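You operate a simulated robot arm through the tools that you are given. There is no shell and no other tool.

You are at the controls of a simulated robot arm. One attempt, no reset.

## Task
Switch the heat off, let the tunnel cool, then switch the air off.
Fine: both blowers; the air runs till the hot lamp is out.
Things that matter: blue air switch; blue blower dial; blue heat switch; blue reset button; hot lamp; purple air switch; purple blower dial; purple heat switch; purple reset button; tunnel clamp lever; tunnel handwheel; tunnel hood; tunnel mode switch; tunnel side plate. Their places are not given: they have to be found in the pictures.

Only the result counts: the job must be done as asked and must still hold three seconds after the hand-in. Knocking over, shifting, dropping, spilling or breaking anything else fails it.

## Robot
A 6-joint arm with a three-finger gripper, fixed in place. Base frame: the origin is at the foot of the arm, x ahead of it, y to its left, z up. Units: mm, degrees, N and s.
Its first joint turns from -166.0 to 166.0 degrees. Payload 4.89 kg.
Tool frame: the origin (TCP) lies between the finger pads and is the grasp point; the fingertips stand 30 mm ahead of it; z points along the fingers, y is the line along which they close. Largest opening 164 mm; the body of the gripper starts 125 mm behind the TCP.
Orientation is that of the tool frame in the base frame, as a unit quaternion [x, y, z, w]. With the fingers straight down and closing along the base's y, the tool's x points along the base's -x, its y along +y and its z along -z.

## Interface
- The arm moves only by the tool drive_tool. Its argument "commands" is text: rows parted by semicolons, each of 7 numbers parted by spaces: the shift along the base's x, y, z in units of 250 mm (1.0 is 250 mm), then the turn, a rotation vector about the base's x, y, z in units of 180 degrees (1.0 is 180 degrees), then the finger opening in mm, from 0 to 164. In form: x y z rx ry rz hand; .... A call has 1 to 20 rows; each row is the pose to reach, as a shift and turn from the pose commanded when the call began. A call with a number of a shift or a turn outside -1 to 1 is refused whole. A row lasts 0.2 s, in which the tool goes at most 50 mm and 8.6 degrees; a call with a longer step from one row to the next is refused whole, and so is a gripper value outside its range. Where a pose cannot be reached the arm comes as near as it can. A force on the tool above 40 N (or 10 N above the force at the start of the call, whichever is more), or a blocked arm, ends the call early, and 0.2 s more pass. Each finger travels about 108 mm/s and halts on what it meets, pressing with about 44 N; the grip force reading is that of the motor and also rises with nothing between the fingers. The clock runs only during rows and for 0.2 s after the last one: add rows that repeat a pose to give the fingers time. The reply holds the time, the measured pose of the TCP, the force on the tool along the base axes, the opening and the grip force, in the units named above and with some noise, with the torque about the TCP (base axes, N m) and any sound that the robot's microphone picked up, and new pictures: "pictures" is both (left out), scene, wrist or none.
- Cameras (640 x 400 px; columns grow to the right, rows downward): "scene" is fixed at [49, -651.5, 1860.4]; the picture's right is [0.89, -0.46, 0.00], its down [-0.16, -0.30, -0.94] and it looks along [0.43, 0.84, -0.34] (base axes); focal length 321 px, centre (320, 200). "wrist" rides on the gripper at [76, -2, -152] in the tool frame; the picture's right is [0.02, 1.00, 0.00], its down [-0.88, 0.02, -0.47] and it looks along [-0.47, 0.01, 0.88] (tool axes); focal length 247 px, centre (320, 200).
- lift_body(by): slides the trunk up (or, below 0, down) by that many mm; the arm rides with it, the base frame stays. It gives what a move gives, with no picture.
- measure_at(camera, pixels): for up to 12 pixels [column, row] of the newest picture of that camera ("zoom" is the newest enlarged one), the place [x, y, z] in the base frame of the surface seen there, good to about 3 mm. It takes no simulated time.
- enlarge(camera, box): a new picture of the part [left, top, right, bottom] of that camera's present view, enlarged. It takes no simulated time.
- hand_in(): hands the job in; it is judged then, once.

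Leave the gripper open and the arm clear of the work at the hand-in unless told otherwise.

The tools are called after ">>>" as a command line: name --argument value ..., lists and objects as JSON in quotes. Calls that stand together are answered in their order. drive_tool: Moves the arm, as the interface text tells. Its arguments: {"type":"object","properties":{"commands":{"type":"string"},"pictures":{"type":"string","enum":["both","scene","wrist","none"]}},"required":["commands"]} The other tools are called the same way: lift_body (by) slides the trunk up or down; measure_at (camera, pixels) gives the place of the surface under pixels of a picture; enlarge (camera, box) takes an enlarged picture of a part of a camera's view; hand_in () hands the job in.

At the start:

```text
clock: 0.0
ee_pos: [436.2, 518.1, 1434.1]
tcp_rot: [0.001, 1.0, 0.0, 0.0]
wrist_force: [0.0, 0.8, -0.1]
ft_torque: [0.0, 0.02, 0.01]
grip_width: 164.2
gripper_force: 0.0
trunk travel left (down, up): [-225.0, 165.0]
```

scene: 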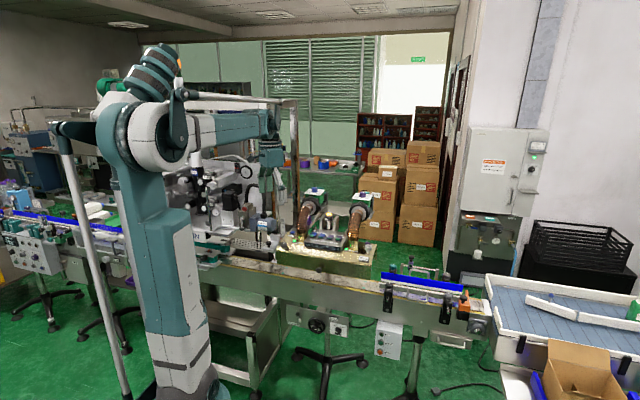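
wrist: 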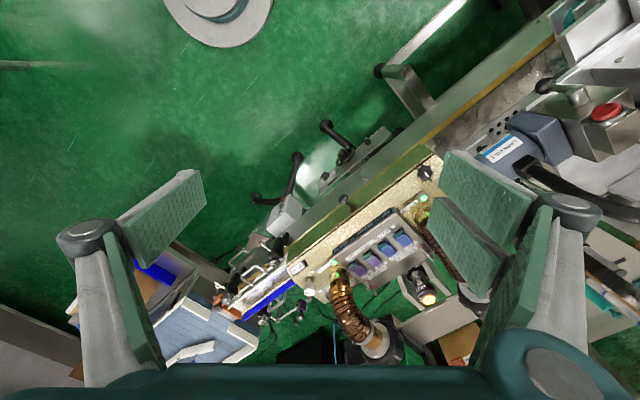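

I see a shrink tunnel near wrist pixels (300-440, 180-300) with switches in blue and purple. I'll enlarge both views to find the controls.

>>> enlarge --camera "wrist" --box '[280, 150, 480, 310]'

>>> enlarge --camera "scene" --box '[260, 170, 400, 290]'

```text
2.50 times, centred on (380, 230) of wrist
```

zoom: 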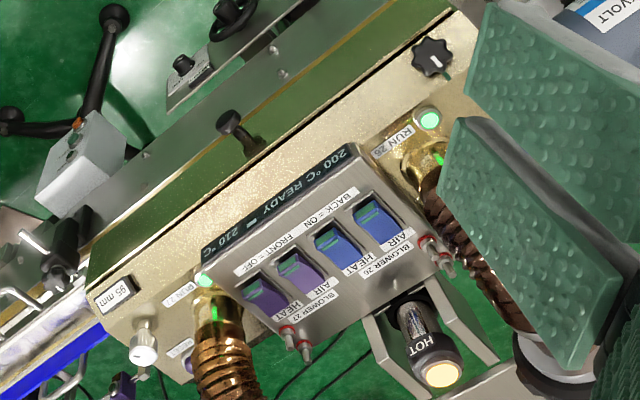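

```text
3.33 times, centred on (330, 230) of scene
```

zoom: 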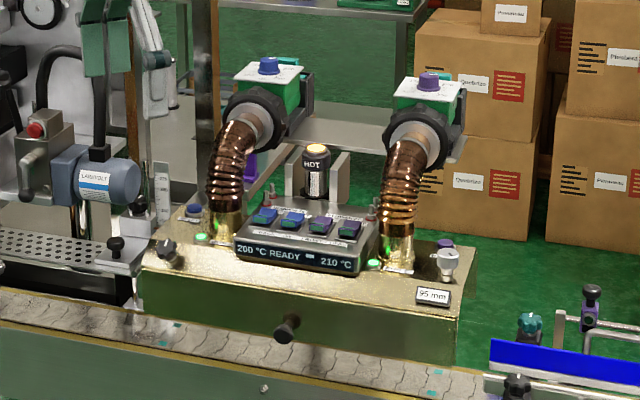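

The panel has four rockers (two purple, two blue) and a HOT lamp. I need to read the labels and get positions, so I'll enlarge more tightly.

>>> enlarge --camera "wrist" --box '[340, 205, 440, 270]'

>>> enlarge --camera "scene" --box '[300, 210, 350, 255]'

```text
6.15 times, centred on (390, 238) of wrist
```

zoom: 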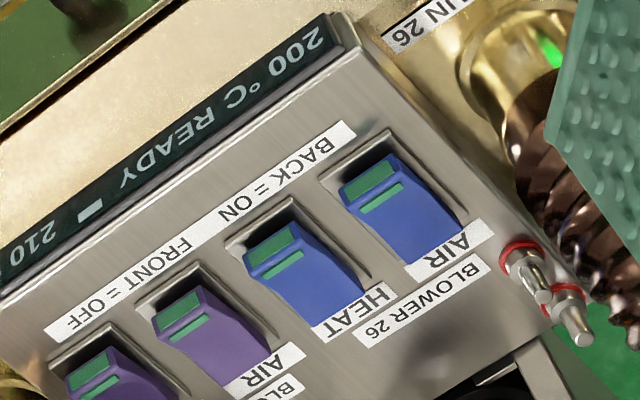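

```text
8.89 times, centred on (325, 232) of scene
```

zoom: 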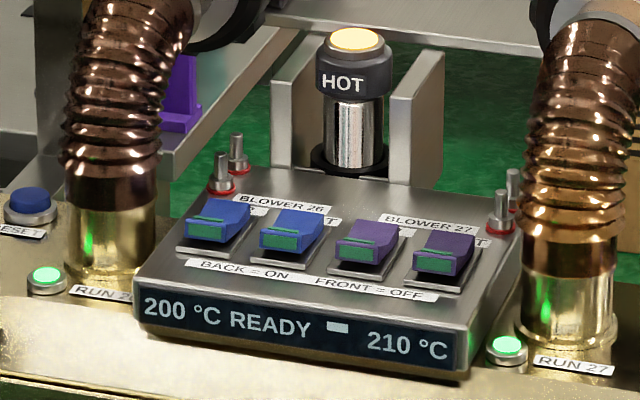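

Reading from the operator's side: blue AIR, blue HEAT, purple AIR, purple HEAT; BACK = ON, FRONT = OFF. The green front ends stand up, so all are on. I measure points on the rockers, panel and posts in the zoom.

>>> measure_at --camera "zoom" --pixels '[[208, 234], [230, 210], [278, 241], [302, 216], [352, 254], [378, 229], [430, 265], [455, 239], [180, 290], [440, 330], [222, 160], [500, 195]]'

>>> measure_at --camera "wrist" --pixels '[[398, 233], [402, 241], [383, 243], [388, 252], [369, 255], [374, 263], [355, 265], [360, 273], [430, 268], [340, 285], [374, 345], [318, 290]]'

```text
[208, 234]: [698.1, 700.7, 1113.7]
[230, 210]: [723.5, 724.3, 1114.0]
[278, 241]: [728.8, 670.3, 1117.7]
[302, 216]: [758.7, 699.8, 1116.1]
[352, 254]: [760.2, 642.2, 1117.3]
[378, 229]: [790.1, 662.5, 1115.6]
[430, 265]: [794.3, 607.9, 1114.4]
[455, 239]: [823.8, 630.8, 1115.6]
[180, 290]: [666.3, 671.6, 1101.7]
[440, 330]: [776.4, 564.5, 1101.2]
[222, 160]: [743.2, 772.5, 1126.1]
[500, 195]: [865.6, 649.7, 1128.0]
```

```text
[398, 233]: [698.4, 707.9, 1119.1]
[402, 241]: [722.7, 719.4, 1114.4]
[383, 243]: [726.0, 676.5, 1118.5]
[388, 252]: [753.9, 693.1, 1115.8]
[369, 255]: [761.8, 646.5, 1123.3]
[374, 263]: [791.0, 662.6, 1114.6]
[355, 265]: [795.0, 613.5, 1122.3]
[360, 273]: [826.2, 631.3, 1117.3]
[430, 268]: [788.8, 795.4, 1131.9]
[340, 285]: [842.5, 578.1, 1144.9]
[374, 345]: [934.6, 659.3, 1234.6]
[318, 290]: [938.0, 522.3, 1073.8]
```

Row axis runs about (0.71,-0.70), "back" about (0.70,0.71), spacing ~45 mm. Now I measure the ducts, lamp, blowers and buttons to plan clearance for the gripper body.

>>> enlarge --camera "scene" --box '[285, 180, 385, 265]'

```text
4.71 times, centred on (335, 222) of scene
```

zoom: 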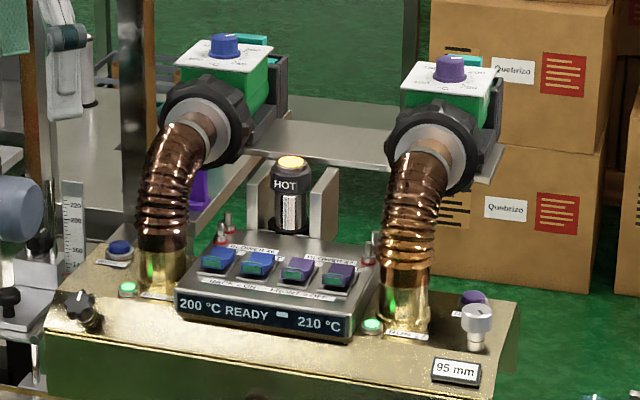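

>>> measure_at --camera "zoom" --pixels '[[165, 275], [165, 200], [185, 140], [210, 125], [410, 290], [410, 215], [430, 160], [450, 145], [292, 163], [255, 190], [225, 45], [450, 68]]'

>>> measure_at --camera "zoom" --pixels '[[190, 100], [415, 125], [130, 286], [372, 325], [120, 248], [480, 312], [330, 185], [220, 235], [375, 262], [85, 300], [193, 210], [435, 240]]'

```text
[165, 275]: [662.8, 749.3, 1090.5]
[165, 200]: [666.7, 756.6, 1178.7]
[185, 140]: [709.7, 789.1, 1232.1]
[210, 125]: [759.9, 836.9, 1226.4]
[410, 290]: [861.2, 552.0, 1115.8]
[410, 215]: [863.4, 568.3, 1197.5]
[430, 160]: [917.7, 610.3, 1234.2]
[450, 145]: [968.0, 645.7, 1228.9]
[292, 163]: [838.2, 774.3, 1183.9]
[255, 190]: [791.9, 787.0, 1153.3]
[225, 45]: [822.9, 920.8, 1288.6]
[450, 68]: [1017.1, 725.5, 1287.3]
```

```text
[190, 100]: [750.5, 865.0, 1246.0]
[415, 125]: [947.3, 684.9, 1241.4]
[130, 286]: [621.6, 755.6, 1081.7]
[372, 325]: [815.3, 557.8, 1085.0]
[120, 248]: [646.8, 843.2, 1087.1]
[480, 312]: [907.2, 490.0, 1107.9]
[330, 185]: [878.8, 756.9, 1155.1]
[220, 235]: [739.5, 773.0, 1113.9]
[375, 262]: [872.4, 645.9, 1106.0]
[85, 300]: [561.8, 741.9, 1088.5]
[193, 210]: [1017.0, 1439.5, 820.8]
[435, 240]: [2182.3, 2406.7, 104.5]
```

Duct tops are at z ≈ 1250, lamp top ≈ 1184, dials ≈ 1288; the gripper body would stay above 1260 while pressing. I'll move to a viewing pose in front of and above the panel, turning about z by +46° so the finger closing line runs along the switch row.

>>> drive_tool --commands "0.122 0.046 -0.052 0 0 0.032 164; 0.244 0.092 -0.104 0 0 0.064 164; 0.366 0.138 -0.156 0 0 0.096 164; 0.488 0.184 -0.208 0 0 0.128 164; 0.61 0.23 -0.26 0 0 0.16 164; 0.732 0.276 -0.312 0 0 0.192 164; 0.854 0.322 -0.364 0 0 0.224 164; 0.976 0.368 -0.416 0 0 0.2556 164; 0.976 0.368 -0.416 0 0 0.2556 164" --pictures "both"

```text
clock: 2.0
ee_pos: [681.5, 612.5, 1332.3]
tcp_rot: [-0.391, 0.92, 0.0, 0.0]
wrist_force: [0.8, 0.8, -1.0]
ft_torque: [-0.07, 0.15, 0.03]
grip_width: 163.9
gripper_force: 0.0
trunk travel left (down, up): [-225.0, 165.0]
```

scene: 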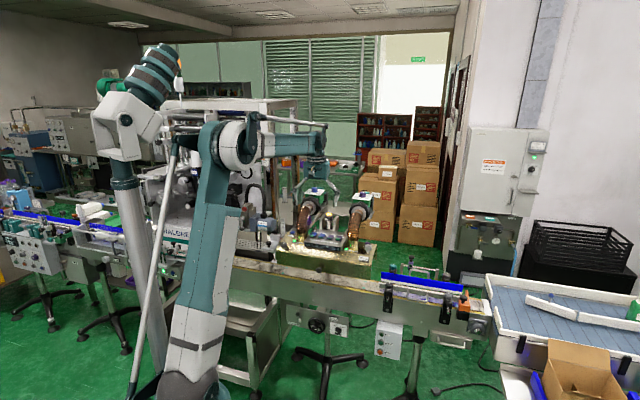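
wrist: 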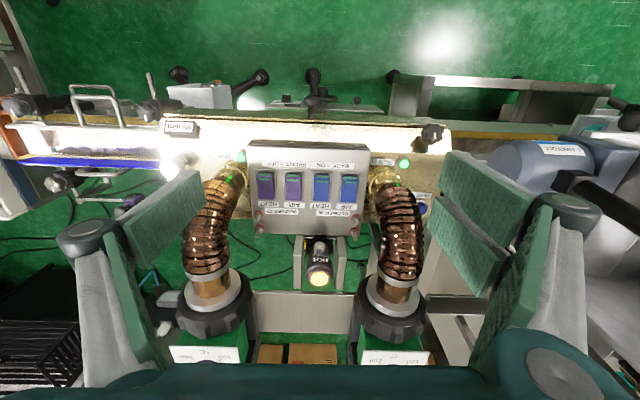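

The view is square to the panel now: rockers at wrist columns 266, 292, 322, 349, row ~187. I enlarge it and measure rocker edges.

>>> enlarge --camera "wrist" --box '[240, 135, 380, 240]'

```text
3.81 times, centred on (310, 188) of wrist
```

zoom: 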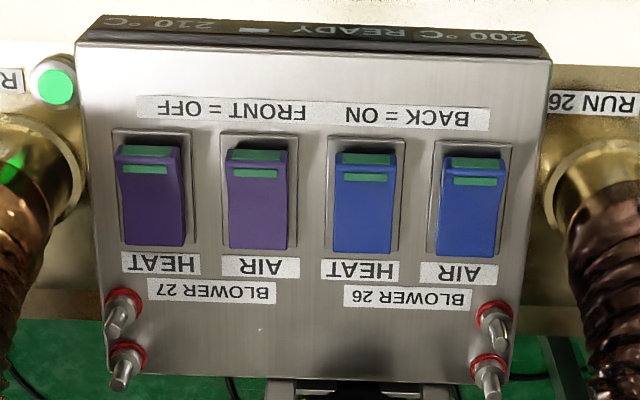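

>>> measure_at --camera "zoom" --pixels '[[146, 155], [147, 169], [150, 195], [155, 238], [259, 155], [258, 195], [263, 240], [367, 158], [365, 172], [365, 200], [363, 243], [473, 163]]'

>>> measure_at --camera "zoom" --pixels '[[471, 181], [470, 205], [466, 248], [152, 136], [365, 142], [310, 80], [310, 120], [310, 270], [300, 350], [200, 200], [420, 200], [365, 255]]'

```text
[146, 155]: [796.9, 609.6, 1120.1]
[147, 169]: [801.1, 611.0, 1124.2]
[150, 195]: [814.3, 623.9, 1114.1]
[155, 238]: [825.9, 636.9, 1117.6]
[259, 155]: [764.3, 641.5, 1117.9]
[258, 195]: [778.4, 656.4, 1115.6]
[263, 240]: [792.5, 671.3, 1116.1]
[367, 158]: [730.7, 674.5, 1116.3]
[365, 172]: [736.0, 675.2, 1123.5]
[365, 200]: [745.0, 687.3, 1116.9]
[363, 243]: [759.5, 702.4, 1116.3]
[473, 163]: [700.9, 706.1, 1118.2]
```

```text
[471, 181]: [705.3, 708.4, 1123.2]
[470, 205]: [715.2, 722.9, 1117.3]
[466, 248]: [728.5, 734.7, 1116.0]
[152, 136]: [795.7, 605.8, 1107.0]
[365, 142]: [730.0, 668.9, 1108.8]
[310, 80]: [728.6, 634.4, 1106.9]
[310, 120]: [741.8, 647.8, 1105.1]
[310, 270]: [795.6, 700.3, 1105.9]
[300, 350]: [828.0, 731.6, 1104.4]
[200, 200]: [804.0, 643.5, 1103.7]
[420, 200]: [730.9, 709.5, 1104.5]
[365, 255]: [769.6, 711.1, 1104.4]
```

Panel face is z ≈ 1105; rocker front tips are z ≈ 1124, back ends ≈ 1116, rocker length 40 mm. Heat rockers' front edges are at blue (731,674) and purple (797,610). I'll close the fingers, then hover above the blue heat front end to check that it can be reached.

>>> drive_tool --commands "0 0 0 0 0 0 120; 0 0 0 0 0 0 80; 0 0 0 0 0 0 40; 0 0 0 0 0 0 0; 0.05 0.065 -0.13 0 0 0 0; 0.1 0.13 -0.26 0 0 0 0; 0.15 0.2 -0.39 0 0 0 0; 0.208 0.264 -0.52 0 0 0 0; 0.208 0.264 -0.52 0 0 0 0; 0.208 0.264 -0.52 0 0 0 0" --pictures "both"

```text
clock: 4.2
ee_pos: [734.8, 678.5, 1199.9]
tcp_rot: [-0.392, 0.92, 0.0, 0.001]
wrist_force: [0.1, 0.3, -1.1]
ft_torque: [-0.03, 0.06, 0.01]
grip_width: 0.3
gripper_force: 43.8
trunk travel left (down, up): [-225.0, 165.0]
```

scene: 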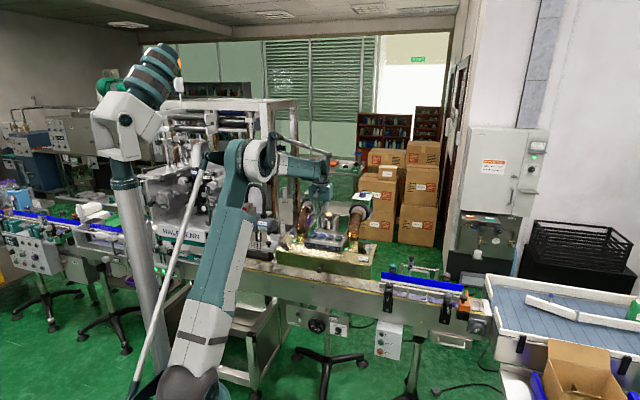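
wrist: 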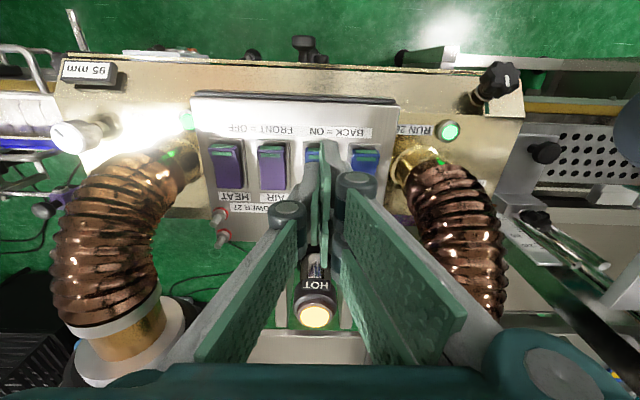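

The hover point is reachable: TCP (734.8, 678.5, 1199.9). I enlarge the view around the fingertips to check which part sits over the blue heat rocker.

>>> enlarge --camera "wrist" --box '[240, 120, 400, 240]'

>>> enlarge --camera "scene" --box '[280, 170, 380, 260]'

```text
3.33 times, centred on (320, 180) of wrist
```

zoom: 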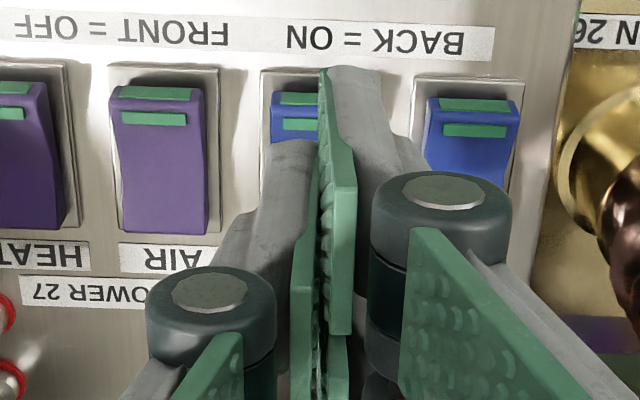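

```text
4.44 times, centred on (330, 215) of scene
```

zoom: 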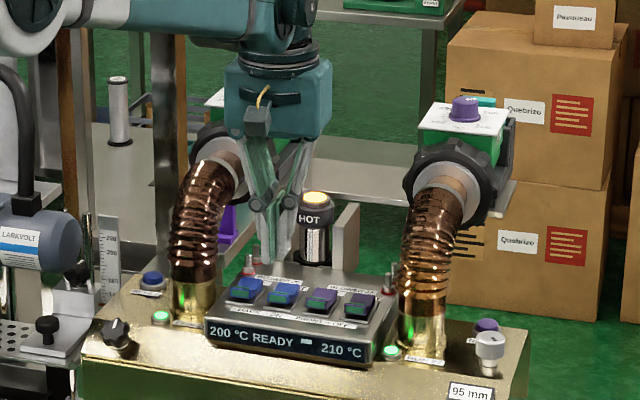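

>>> enlarge --camera "wrist" --box '[290, 125, 370, 185]'

```text
6.67 times, centred on (330, 155) of wrist
```

zoom: 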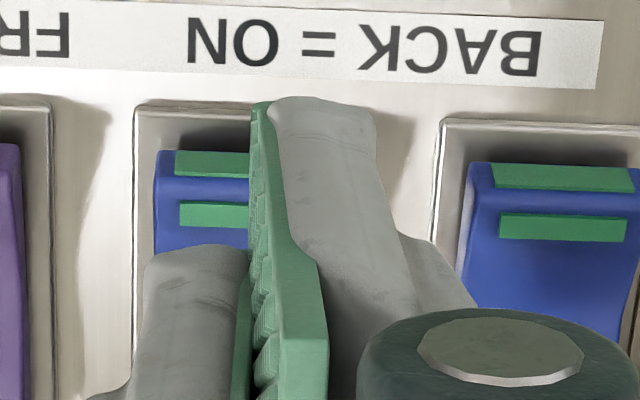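

>>> measure_at --camera "zoom" --pixels '[[320, 105], [320, 130], [320, 180], [265, 120], [200, 255], [200, 300], [220, 280], [360, 130], [295, 300], [260, 110], [240, 290], [160, 260]]'

>>> measure_at --camera "wrist" --pixels '[[287, 209], [353, 180], [325, 200], [318, 250], [250, 280], [400, 260], [330, 142], [316, 165]]'

```text
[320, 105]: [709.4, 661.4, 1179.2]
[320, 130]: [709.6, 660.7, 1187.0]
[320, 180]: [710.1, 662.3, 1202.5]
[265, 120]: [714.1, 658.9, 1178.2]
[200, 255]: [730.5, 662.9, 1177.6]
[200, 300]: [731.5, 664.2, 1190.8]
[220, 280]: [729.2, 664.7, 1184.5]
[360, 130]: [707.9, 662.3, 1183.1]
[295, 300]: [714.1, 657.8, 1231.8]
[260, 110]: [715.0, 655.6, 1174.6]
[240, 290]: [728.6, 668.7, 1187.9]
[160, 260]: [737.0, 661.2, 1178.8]
```

```text
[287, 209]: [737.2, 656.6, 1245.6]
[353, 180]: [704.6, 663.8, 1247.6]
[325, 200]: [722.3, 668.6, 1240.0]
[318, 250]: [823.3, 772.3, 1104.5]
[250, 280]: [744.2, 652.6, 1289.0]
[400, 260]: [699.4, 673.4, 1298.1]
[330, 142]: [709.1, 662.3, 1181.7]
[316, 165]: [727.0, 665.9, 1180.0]
```

The measured fingertips look staggered along the tool's x (one front face at v ≈ −13 mm, another at ≈ −30 mm). I look at the gripper from the scene camera to understand its shape.

>>> enlarge --camera "scene" --box '[320, 178, 360, 243]'

>>> enlarge --camera "scene" --box '[295, 178, 355, 243]'

```text
6.15 times, centred on (340, 210) of scene
```

zoom: 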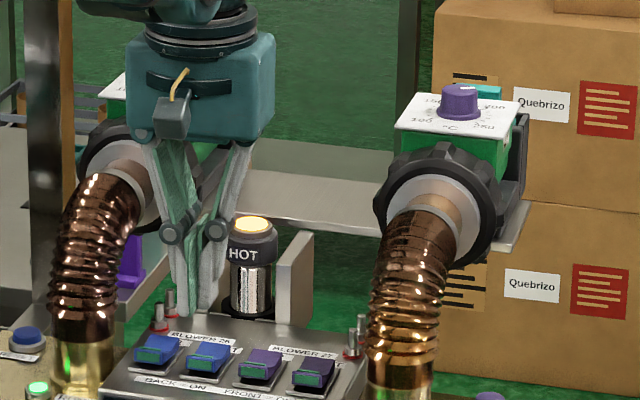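

```text
6.15 times, centred on (325, 210) of scene
```

zoom: 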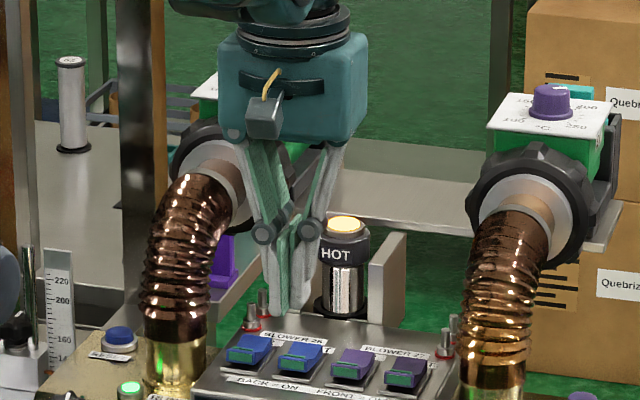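

From the front the gripper shows a pair of fingers on the tool's +y side (staggered fore/aft) and one single finger on the −y side. Closed, it spans about 60 mm front-to-back, too long for one end of a 40 mm rocker. So I'll back off upward, turn 90° more so the single finger is toward the back and the pair hangs in front of the panel, and open to 80 mm to press with the single finger only.

>>> drive_tool --commands "-0.02 -0.02 0.13 0 0 0 0; -0.07 -0.07 0.26 0 0 0 0; -0.14 -0.14 0.39 0 0 0 0; -0.208 -0.204 0.52 0 0 0 0; -0.208 -0.204 0.52 0 0 0.042 0; -0.208 -0.204 0.52 0 0 0.084 10; -0.208 -0.204 0.52 0 0 0.126 20; -0.208 -0.204 0.52 0 0 0.168 30; -0.208 -0.204 0.52 0 0 0.21 40; -0.208 -0.204 0.52 0 0 0.252 50; -0.208 -0.204 0.52 0 0 0.294 60; -0.208 -0.204 0.52 0 0 0.336 70; -0.208 -0.204 0.52 0 0 0.378 80; -0.208 -0.204 0.52 0 0 0.42 80; -0.208 -0.204 0.52 0 0 0.462 80; -0.208 -0.204 0.52 0 0 0.4944 80; -0.208 -0.204 0.52 0 0 0.4944 80" --pictures "both"

```text
clock: 7.8
ee_pos: [681.0, 625.5, 1330.8]
tcp_rot: [0.924, -0.381, 0.0, 0.0]
wrist_force: [-0.7, -0.1, 1.1]
ft_torque: [0.0, 0.0, 0.01]
grip_width: 80.2
gripper_force: 0.0
trunk travel left (down, up): [-225.0, 165.0]
```

scene: 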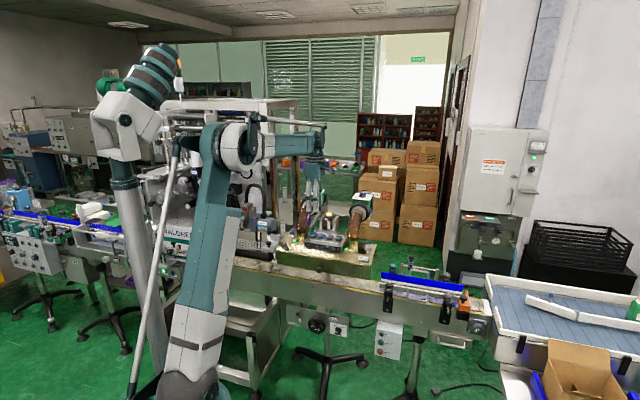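
wrist: 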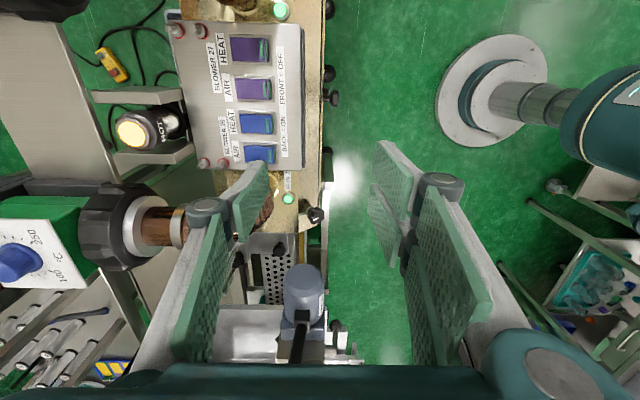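

Now the single finger is on the left (towards the back), the pair on the right in front of the panel. I measure the single finger's tip to know its offset from the TCP.

>>> enlarge --camera "wrist" --box '[200, 140, 300, 215]'

```text
5.33 times, centred on (250, 178) of wrist
```

zoom: 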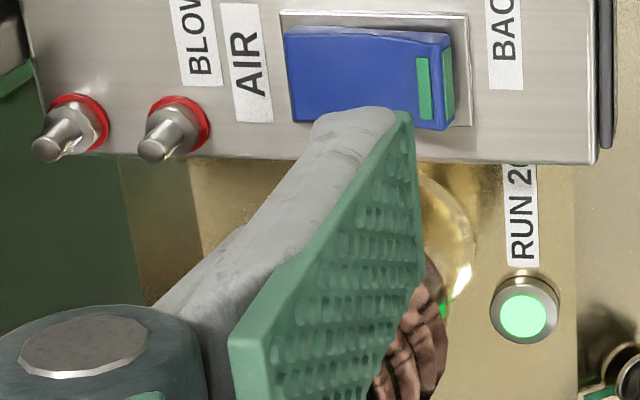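

>>> measure_at --camera "zoom" --pixels '[[330, 122], [350, 120], [375, 120], [395, 118], [406, 116], [410, 130], [413, 150], [415, 170], [416, 230], [400, 130], [360, 112], [418, 255]]'

```text
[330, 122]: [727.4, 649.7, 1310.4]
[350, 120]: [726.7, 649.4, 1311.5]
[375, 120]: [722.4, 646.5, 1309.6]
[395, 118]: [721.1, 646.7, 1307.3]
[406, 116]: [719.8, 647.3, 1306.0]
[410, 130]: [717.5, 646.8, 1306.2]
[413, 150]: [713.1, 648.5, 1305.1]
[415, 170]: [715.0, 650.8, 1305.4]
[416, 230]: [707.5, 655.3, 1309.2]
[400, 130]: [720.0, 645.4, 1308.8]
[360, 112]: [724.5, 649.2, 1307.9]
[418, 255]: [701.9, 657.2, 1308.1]
```

Finger tip: inner face ≈ 40 mm, outer ≈ 50 mm toward the back of the TCP, centred sideways, tip 30 mm below. So finger centre = TCP + 45 mm along (0.705,0.71). For blue heat I want TCP ≈ (704, 645.5). I descend to a hover at z 1175 (tip 1145).

>>> drive_tool --commands "0.024 0.0204 -0.155 0 0 0 80; 0.0476 0.0408 -0.31 0 0 0 80; 0.0714 0.0612 -0.465 0 0 0 80; 0.0952 0.0816 -0.62 0 0 0 80; 0.0952 0.0816 -0.62 0 0 0 80" --pictures "both"

```text
clock: 9.0
ee_pos: [705.1, 646.9, 1174.7]
tcp_rot: [0.924, -0.382, 0.0, -0.001]
wrist_force: [0.9, -1.0, 0.1]
ft_torque: [-0.03, 0.08, 0.0]
grip_width: 79.9
gripper_force: 0.0
trunk travel left (down, up): [-225.0, 165.0]
```

scene: 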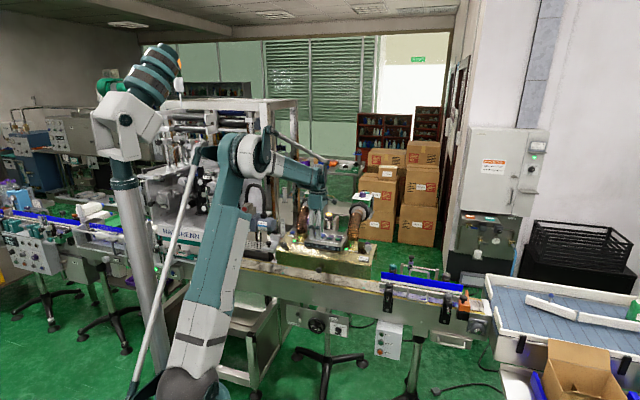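
wrist: 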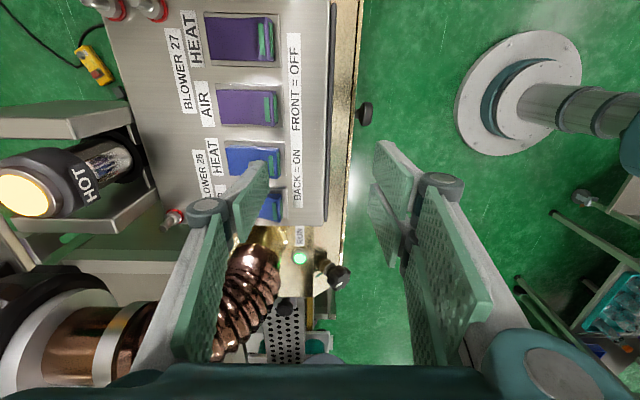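

>>> enlarge --camera "wrist" --box '[200, 130, 310, 225]'

>>> enlarge --camera "scene" --box '[295, 185, 365, 255]'

```text
4.21 times, centred on (255, 178) of wrist
```

zoom: 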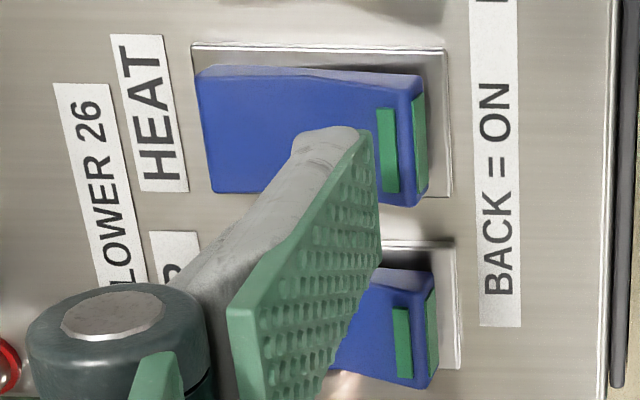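

```text
5.71 times, centred on (330, 220) of scene
```

zoom: 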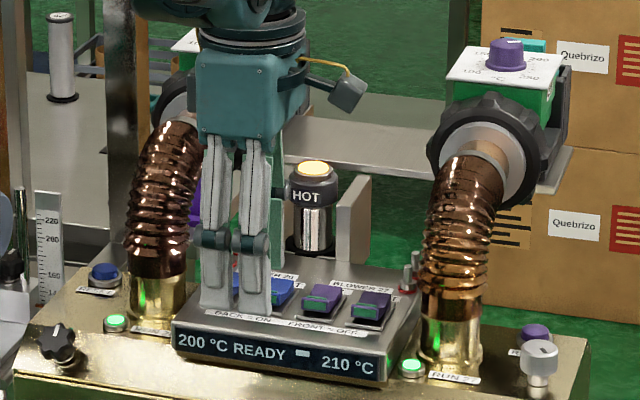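

The tip looks a bit toward the blue air side of the heat rocker; I re-take the wrist zoom and measure it.

>>> enlarge --camera "wrist" --box '[200, 130, 310, 225]'

>>> measure_at --camera "zoom" --pixels '[[330, 135], [310, 140], [350, 137], [368, 140], [366, 150], [378, 240], [376, 265], [418, 95], [412, 150], [420, 195], [203, 80], [215, 185]]'

>>> measure_at --camera "zoom" --pixels '[[400, 90], [405, 145], [412, 193], [385, 150], [445, 60], [445, 190], [408, 300], [428, 380], [380, 330], [197, 50], [320, 75], [250, 130]]'

```text
4.21 times, centred on (255, 178) of wrist
```

zoom: 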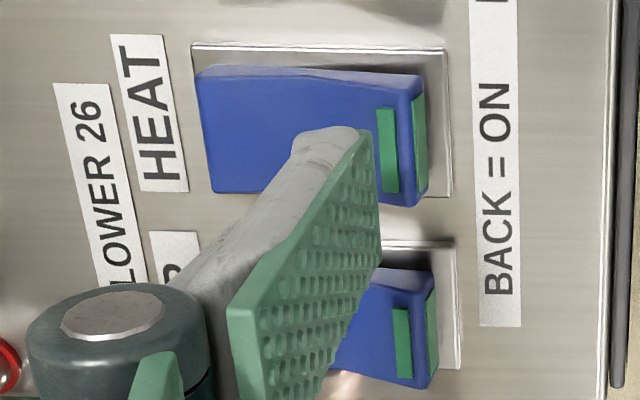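

```text
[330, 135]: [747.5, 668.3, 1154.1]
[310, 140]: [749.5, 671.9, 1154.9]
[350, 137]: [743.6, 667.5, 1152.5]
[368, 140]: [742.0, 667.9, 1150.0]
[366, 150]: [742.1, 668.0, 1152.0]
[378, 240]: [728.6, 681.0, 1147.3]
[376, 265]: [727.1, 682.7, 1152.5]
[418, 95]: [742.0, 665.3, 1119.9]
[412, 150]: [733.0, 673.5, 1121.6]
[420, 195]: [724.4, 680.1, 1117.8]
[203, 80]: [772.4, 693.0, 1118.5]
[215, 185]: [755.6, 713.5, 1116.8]
```

```text
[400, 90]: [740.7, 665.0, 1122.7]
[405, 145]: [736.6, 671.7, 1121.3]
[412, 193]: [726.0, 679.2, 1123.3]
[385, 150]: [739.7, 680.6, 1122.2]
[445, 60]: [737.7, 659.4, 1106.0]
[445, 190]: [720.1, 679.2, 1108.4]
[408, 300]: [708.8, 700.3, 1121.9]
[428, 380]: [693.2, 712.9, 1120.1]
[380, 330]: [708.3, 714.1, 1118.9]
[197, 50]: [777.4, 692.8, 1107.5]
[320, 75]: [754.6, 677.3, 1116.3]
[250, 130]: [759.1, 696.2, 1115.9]
```

Rocker front-edge midpoint is (733,673); finger inner-face midpoint (735.3,674.5) – well centred, ~3 mm behind the edge. I shift 3 mm forward and press down in small steps to tip z ≈ 1115, then lift again.

>>> drive_tool --commands "-0.0084 -0.0084 -0.04 0 0 0 80; -0.0084 -0.0084 -0.064 0 0 0 80; -0.0084 -0.0084 -0.076 0 0 0 80; -0.0084 -0.0084 -0.088 0 0 0 80; -0.0084 -0.0084 -0.1 0 0 0 80; -0.0084 -0.0084 -0.11 0 0 0 80; -0.0084 -0.0084 -0.12 0 0 0 80" --pictures "both"

```text
clock: 10.6
ee_pos: [701.7, 642.1, 1146.1]
tcp_rot: [0.924, -0.383, 0.0, -0.001]
wrist_force: [0.7, -0.5, -0.2]
ft_torque: [0.06, 0.0, 0.02]
grip_width: 80.0
gripper_force: 0.0
trunk travel left (down, up): [-225.0, 165.0]
```

scene: 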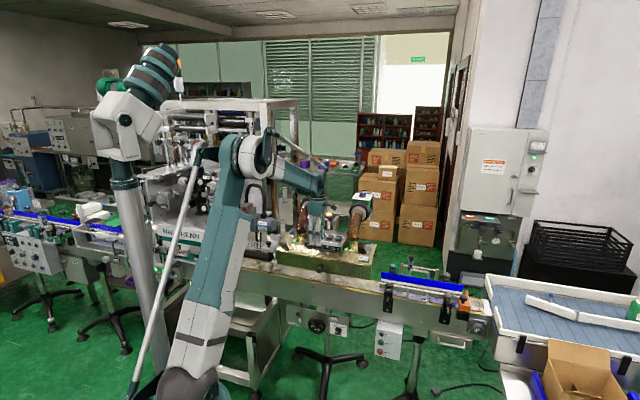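
wrist: 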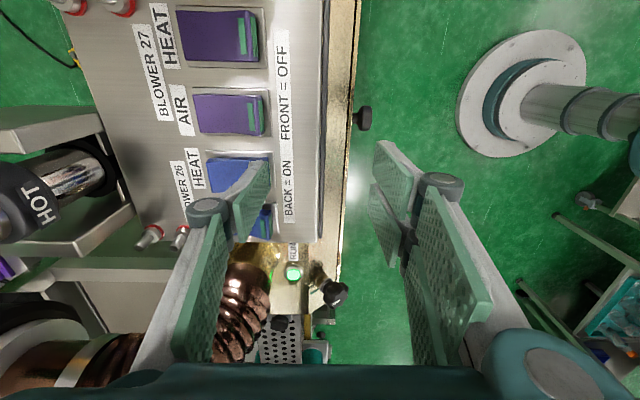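

Tip is at about 1116 with no force reading. I look closely at the rocker.

>>> enlarge --camera "wrist" --box '[200, 140, 300, 230]'

>>> enlarge --camera "scene" --box '[305, 205, 355, 250]'

```text
4.44 times, centred on (250, 185) of wrist
```

zoom: 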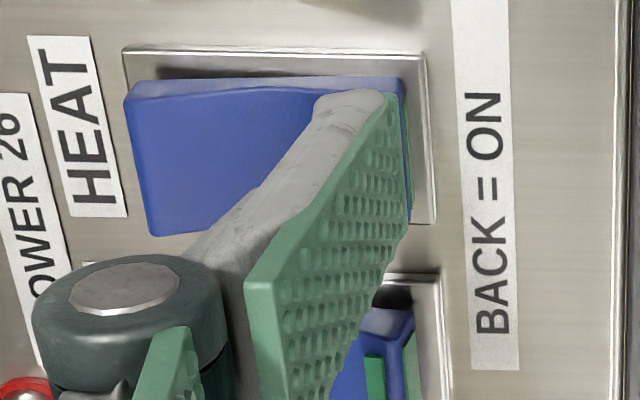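

```text
8.89 times, centred on (330, 228) of scene
```

zoom: 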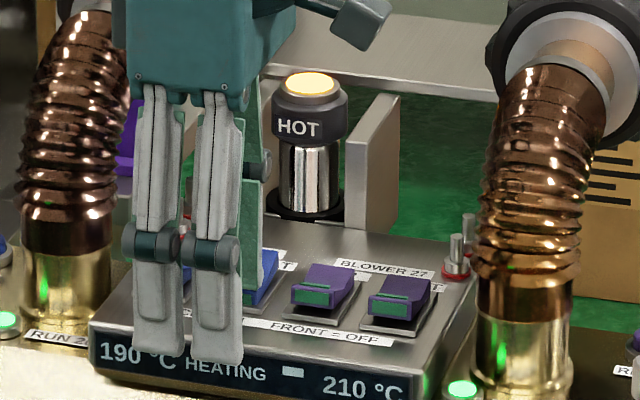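

The display now reads "190 °C HEATING" and the blue heat rocker appears to have tipped (back raised). I lift clear and look at it.

>>> drive_tool --commands "0 0 0.04 0 0 0 80; 0 0 0.12 0 0 0 80; 0 0 0.2 0 0 0 80" --pictures "both"

>>> enlarge --camera "wrist" --box '[170, 0, 340, 230]'

>>> enlarge --camera "scene" --box '[305, 205, 355, 250]'

```text
clock: 11.4
ee_pos: [700.6, 644.5, 1196.8]
tcp_rot: [0.924, -0.383, 0.0, 0.0]
wrist_force: [0.5, 0.9, -0.6]
ft_torque: [0.0, 0.03, -0.01]
grip_width: 79.9
gripper_force: 0.1
trunk travel left (down, up): [-225.0, 165.0]
```

scene: 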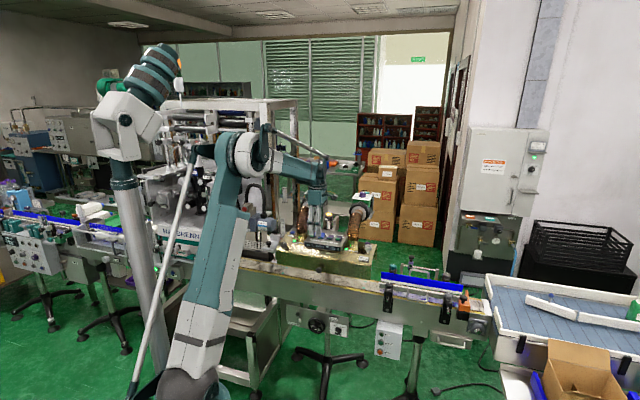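
wrist: 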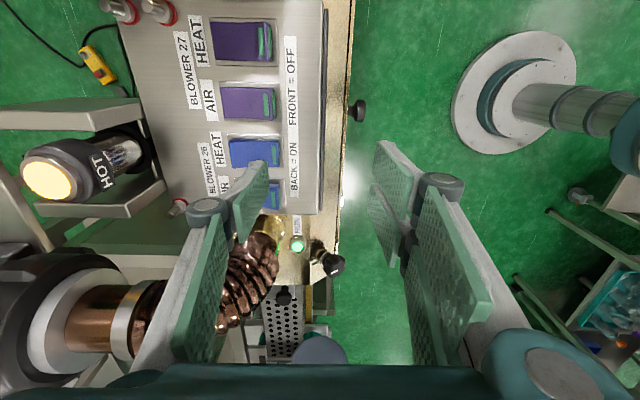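

```text
1.74 times, centred on (255, 115) of wrist
```

zoom: 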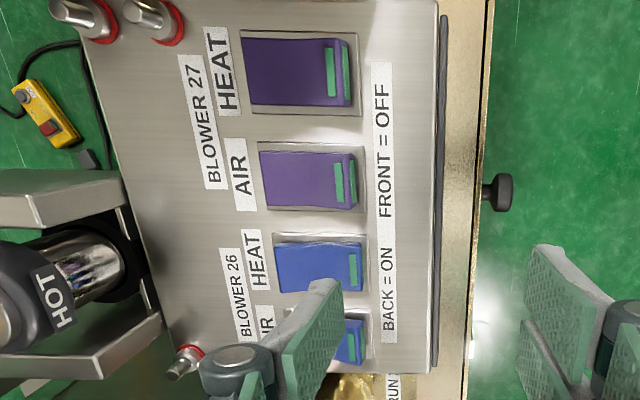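

```text
8.89 times, centred on (330, 228) of scene
```

zoom: 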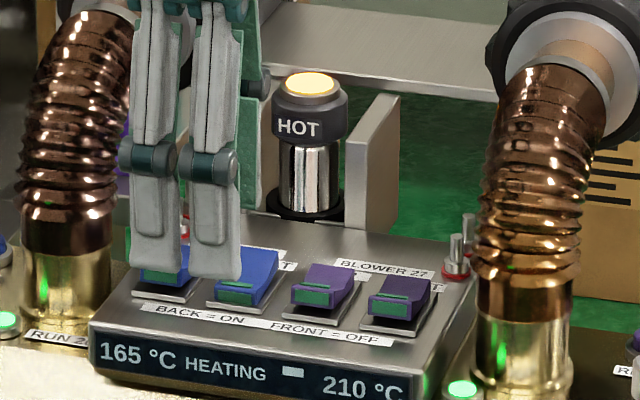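

Blue temp is falling (165 °C), so blue heat is off and the rocker shows its front pressed. Next I move two rockers along to the purple heat, by (+65, −64.6) mm, staying at tip z ≈ 1167, and check alignment.

>>> drive_tool --commands "0.087 -0.086 0 0 0 0 80; 0.174 -0.172 0 0 0 0 80; 0.26 -0.2584 0 0 0 0 80; 0.26 -0.2584 -0.08 0 0 0 80; 0.26 -0.2584 -0.08 0 0 0 80" --pictures "both"

>>> enlarge --camera "wrist" --box '[200, 130, 310, 225]'

```text
clock: 12.6
ee_pos: [768.2, 577.4, 1176.0]
tcp_rot: [0.924, -0.383, 0.0, 0.0]
wrist_force: [0.8, 0.3, -0.9]
ft_torque: [0.02, 0.09, -0.01]
grip_width: 79.9
gripper_force: 0.0
trunk travel left (down, up): [-225.0, 165.0]
```

scene: 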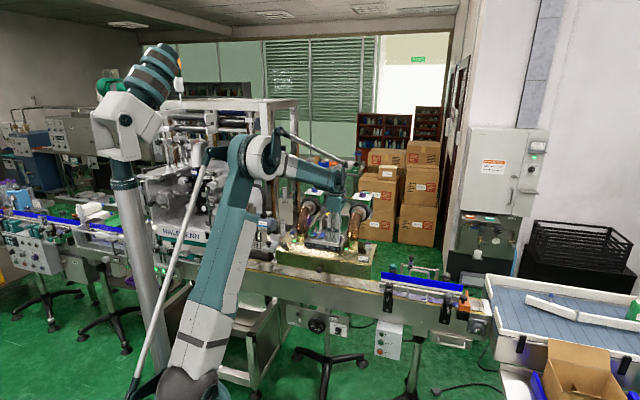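
wrist: 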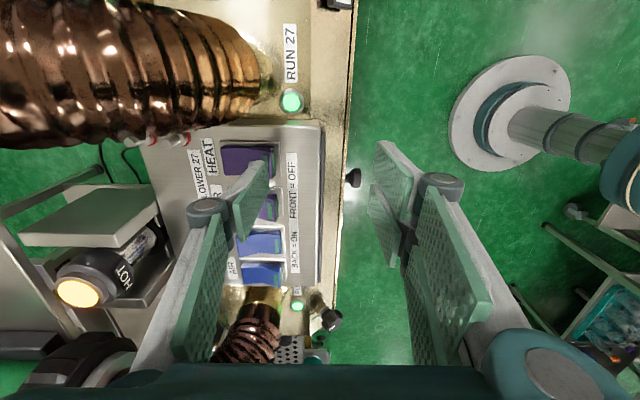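

```text
4.21 times, centred on (255, 178) of wrist
```

zoom: 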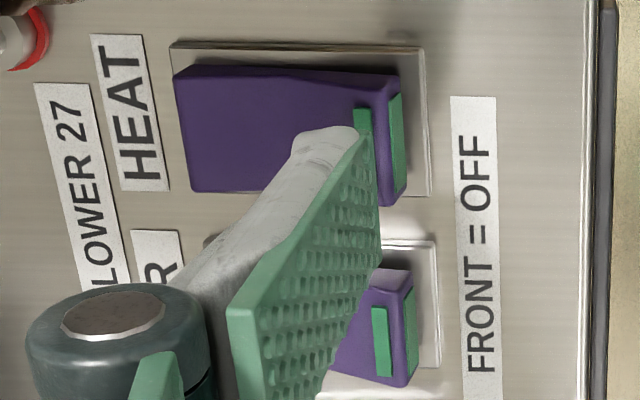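

>>> measure_at --camera "zoom" --pixels '[[368, 140], [366, 150], [378, 240], [376, 262], [394, 95], [385, 100], [397, 195], [388, 190], [392, 150], [402, 300], [420, 60], [420, 190]]'

```text
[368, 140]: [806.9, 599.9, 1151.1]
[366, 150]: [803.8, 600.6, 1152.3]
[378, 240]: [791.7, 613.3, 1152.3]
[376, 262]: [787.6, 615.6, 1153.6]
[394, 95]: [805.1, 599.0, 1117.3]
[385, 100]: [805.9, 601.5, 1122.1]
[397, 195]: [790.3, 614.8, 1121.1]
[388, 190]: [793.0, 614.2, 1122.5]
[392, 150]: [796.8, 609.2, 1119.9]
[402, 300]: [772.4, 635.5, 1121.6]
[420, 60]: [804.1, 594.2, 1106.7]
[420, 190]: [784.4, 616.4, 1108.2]
```

Finger inner-face midpoint (799.3,606.6) coincides with the purple heat rocker's front edge (798.5,607.3). I press down 30 mm in steps and lift again.

>>> drive_tool --commands "0 0 -0.04 0 0 0 80; 0 0 -0.064 0 0 0 80; 0 0 -0.076 0 0 0 80; 0 0 -0.088 0 0 0 80; 0 0 -0.1 0 0 0 80; 0 0 -0.11 0 0 0 80; 0 0 -0.12 0 0 0 80; 0 0 -0.12 0 0 0 80; 0 0 -0.04 0 0 0 80; 0 0 0.08 0 0 0 80" --pictures "both"

>>> enlarge --camera "wrist" --box '[170, 110, 340, 310]'

>>> enlarge --camera "scene" --box '[305, 205, 355, 250]'

```text
clock: 14.8
ee_pos: [770.0, 577.4, 1195.1]
tcp_rot: [0.924, -0.383, 0.0, 0.0]
wrist_force: [0.8, 0.0, -0.3]
ft_torque: [-0.07, 0.08, 0.01]
grip_width: 80.1
gripper_force: 0.0
trunk travel left (down, up): [-225.0, 165.0]
```

scene: 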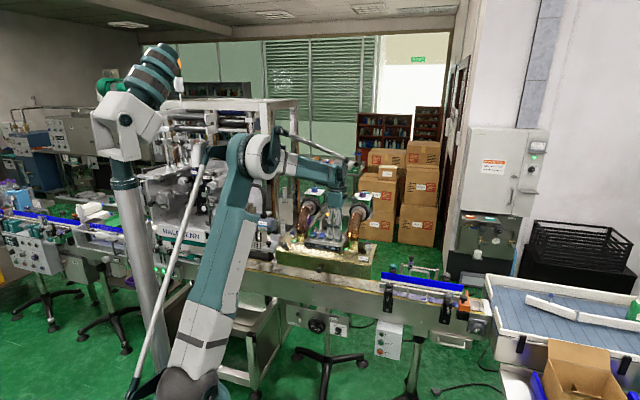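
wrist: 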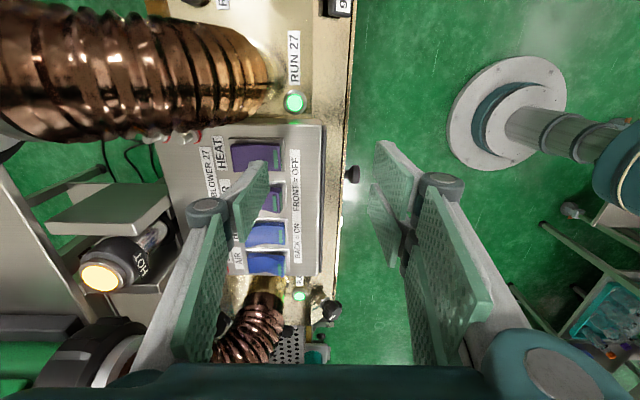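

```text
2.00 times, centred on (255, 210) of wrist
```

zoom: 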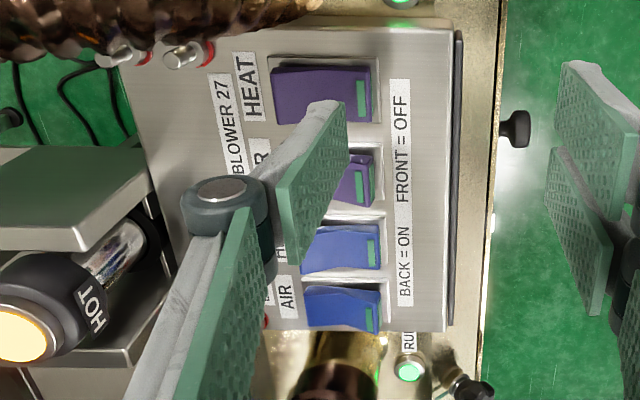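

```text
8.89 times, centred on (330, 228) of scene
```

zoom: 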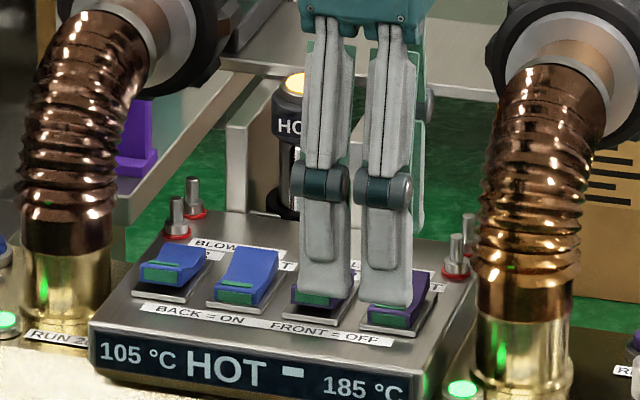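

Display reads "105 °C HOT – 185 °C": both heats are off and cooling with air on. I move over to a hover above the purple air rocker and wait, leaving the air running.

>>> drive_tool --commands "-0.065 0.0646 0 0 0 0 80; -0.1296 0.1292 0 0 0 0 80; -0.1296 0.1292 -0.06 0 0 0 80; -0.1296 0.1292 -0.06 0 0 0 80; -0.1296 0.1292 -0.06 0 0 0 80; -0.1296 0.1292 -0.06 0 0 0 80; -0.1296 0.1292 -0.06 0 0 0 80; -0.1296 0.1292 -0.06 0 0 0 80; -0.1296 0.1292 -0.06 0 0 0 80; -0.1296 0.1292 -0.06 0 0 0 80; -0.1296 0.1292 -0.06 0 0 0 80; -0.1296 0.1292 -0.06 0 0 0 80; -0.1296 0.1292 -0.06 0 0 0 80; -0.1296 0.1292 -0.06 0 0 0 80" --pictures "both"

>>> enlarge --camera "scene" --box '[305, 205, 355, 250]'

>>> enlarge --camera "wrist" --box '[200, 130, 310, 225]'

```text
clock: 17.8
ee_pos: [737.2, 611.4, 1180.6]
tcp_rot: [0.924, -0.383, 0.001, 0.0]
wrist_force: [1.7, 0.7, 0.2]
ft_torque: [-0.04, -0.01, -0.01]
grip_width: 80.1
gripper_force: 0.0
trunk travel left (down, up): [-225.0, 165.0]
```

scene: 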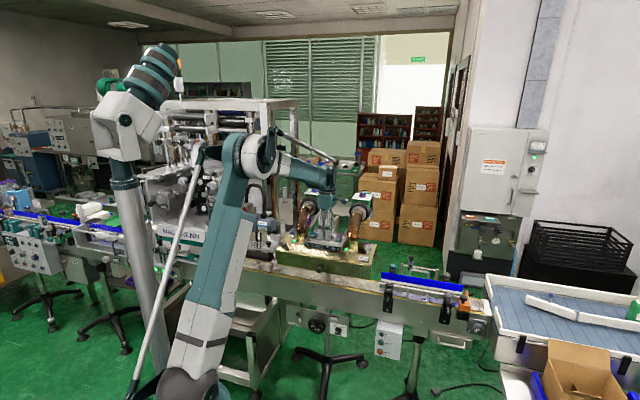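
wrist: 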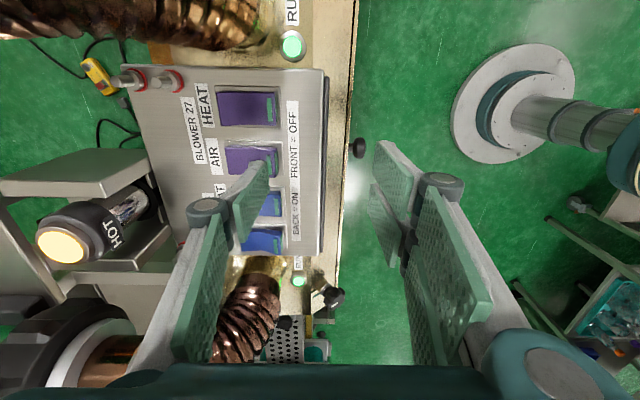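

```text
8.89 times, centred on (330, 228) of scene
```

zoom: 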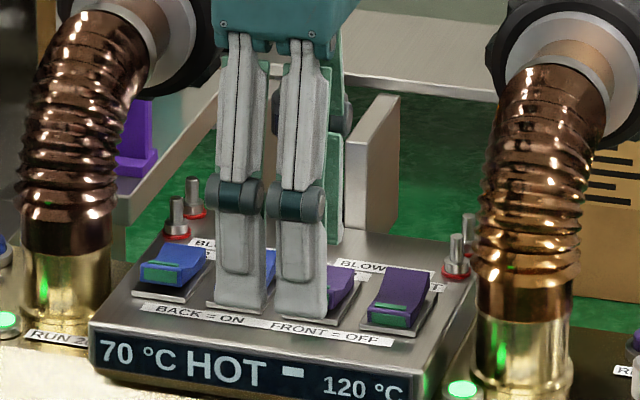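

```text
4.21 times, centred on (255, 178) of wrist
```

zoom: 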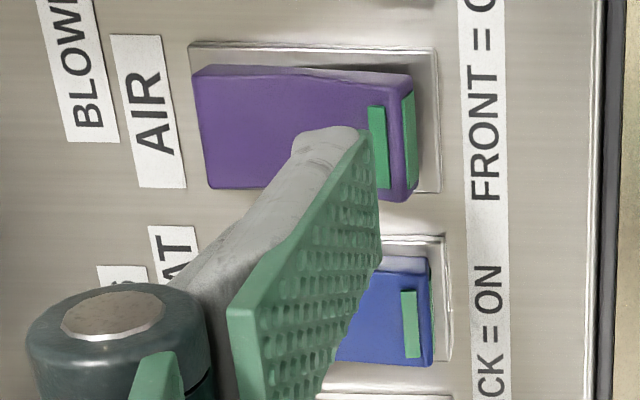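

Now 70 °C / 120 °C, HOT lamp still lit. I wait 4 s more at this hover.

>>> drive_tool --commands "0 0 0 0 0 0 80; 0 0 0 0 0 0 80; 0 0 0 0 0 0 80; 0 0 0 0 0 0 80; 0 0 0 0 0 0 80; 0 0 0 0 0 0 80; 0 0 0 0 0 0 80; 0 0 0 0 0 0 80; 0 0 0 0 0 0 80; 0 0 0 0 0 0 80; 0 0 0 0 0 0 80; 0 0 0 0 0 0 80; 0 0 0 0 0 0 80; 0 0 0 0 0 0 80; 0 0 0 0 0 0 80; 0 0 0 0 0 0 80; 0 0 0 0 0 0 80; 0 0 0 0 0 0 80; 0 0 0 0 0 0 80; 0 0 0 0 0 0 80" --pictures "both"

>>> enlarge --camera "scene" --box '[305, 205, 355, 250]'

>>> enlarge --camera "wrist" --box '[0, 130, 310, 300]'

```text
clock: 22.0
ee_pos: [736.8, 611.3, 1179.8]
tcp_rot: [0.924, -0.383, 0.0, 0.0]
wrist_force: [-0.3, -0.3, -1.0]
ft_torque: [0.01, -0.01, 0.02]
grip_width: 80.1
gripper_force: 0.2
trunk travel left (down, up): [-225.0, 165.0]
```

scene: 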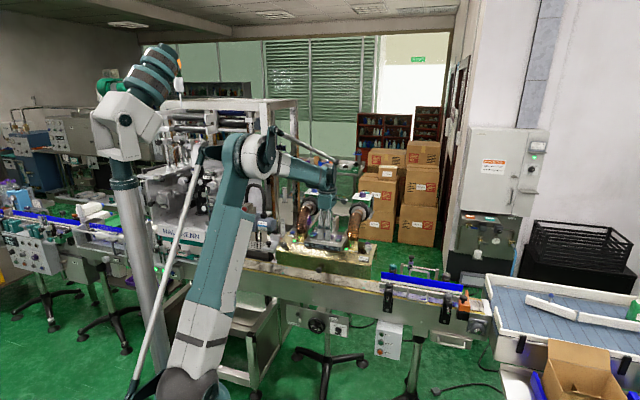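
wrist: 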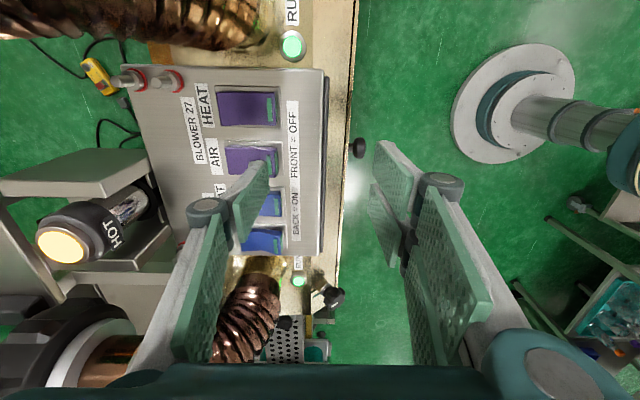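

```text
8.89 times, centred on (330, 228) of scene
```

zoom: 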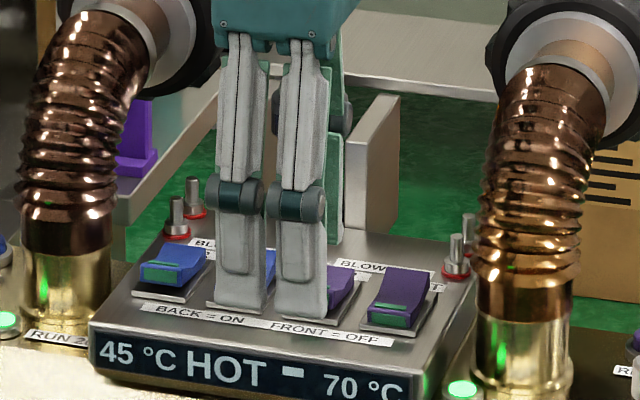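

```text
2.06 times, centred on (155, 215) of wrist
```

zoom: 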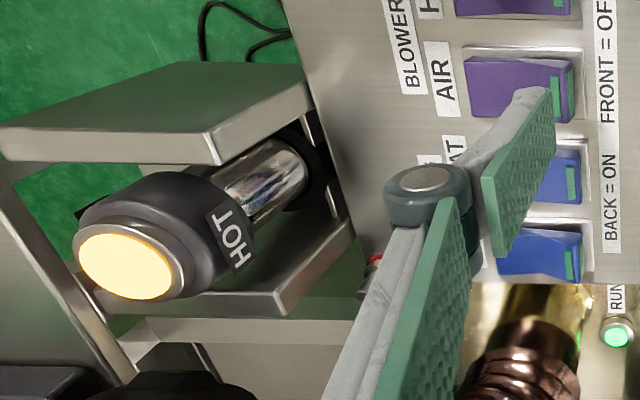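

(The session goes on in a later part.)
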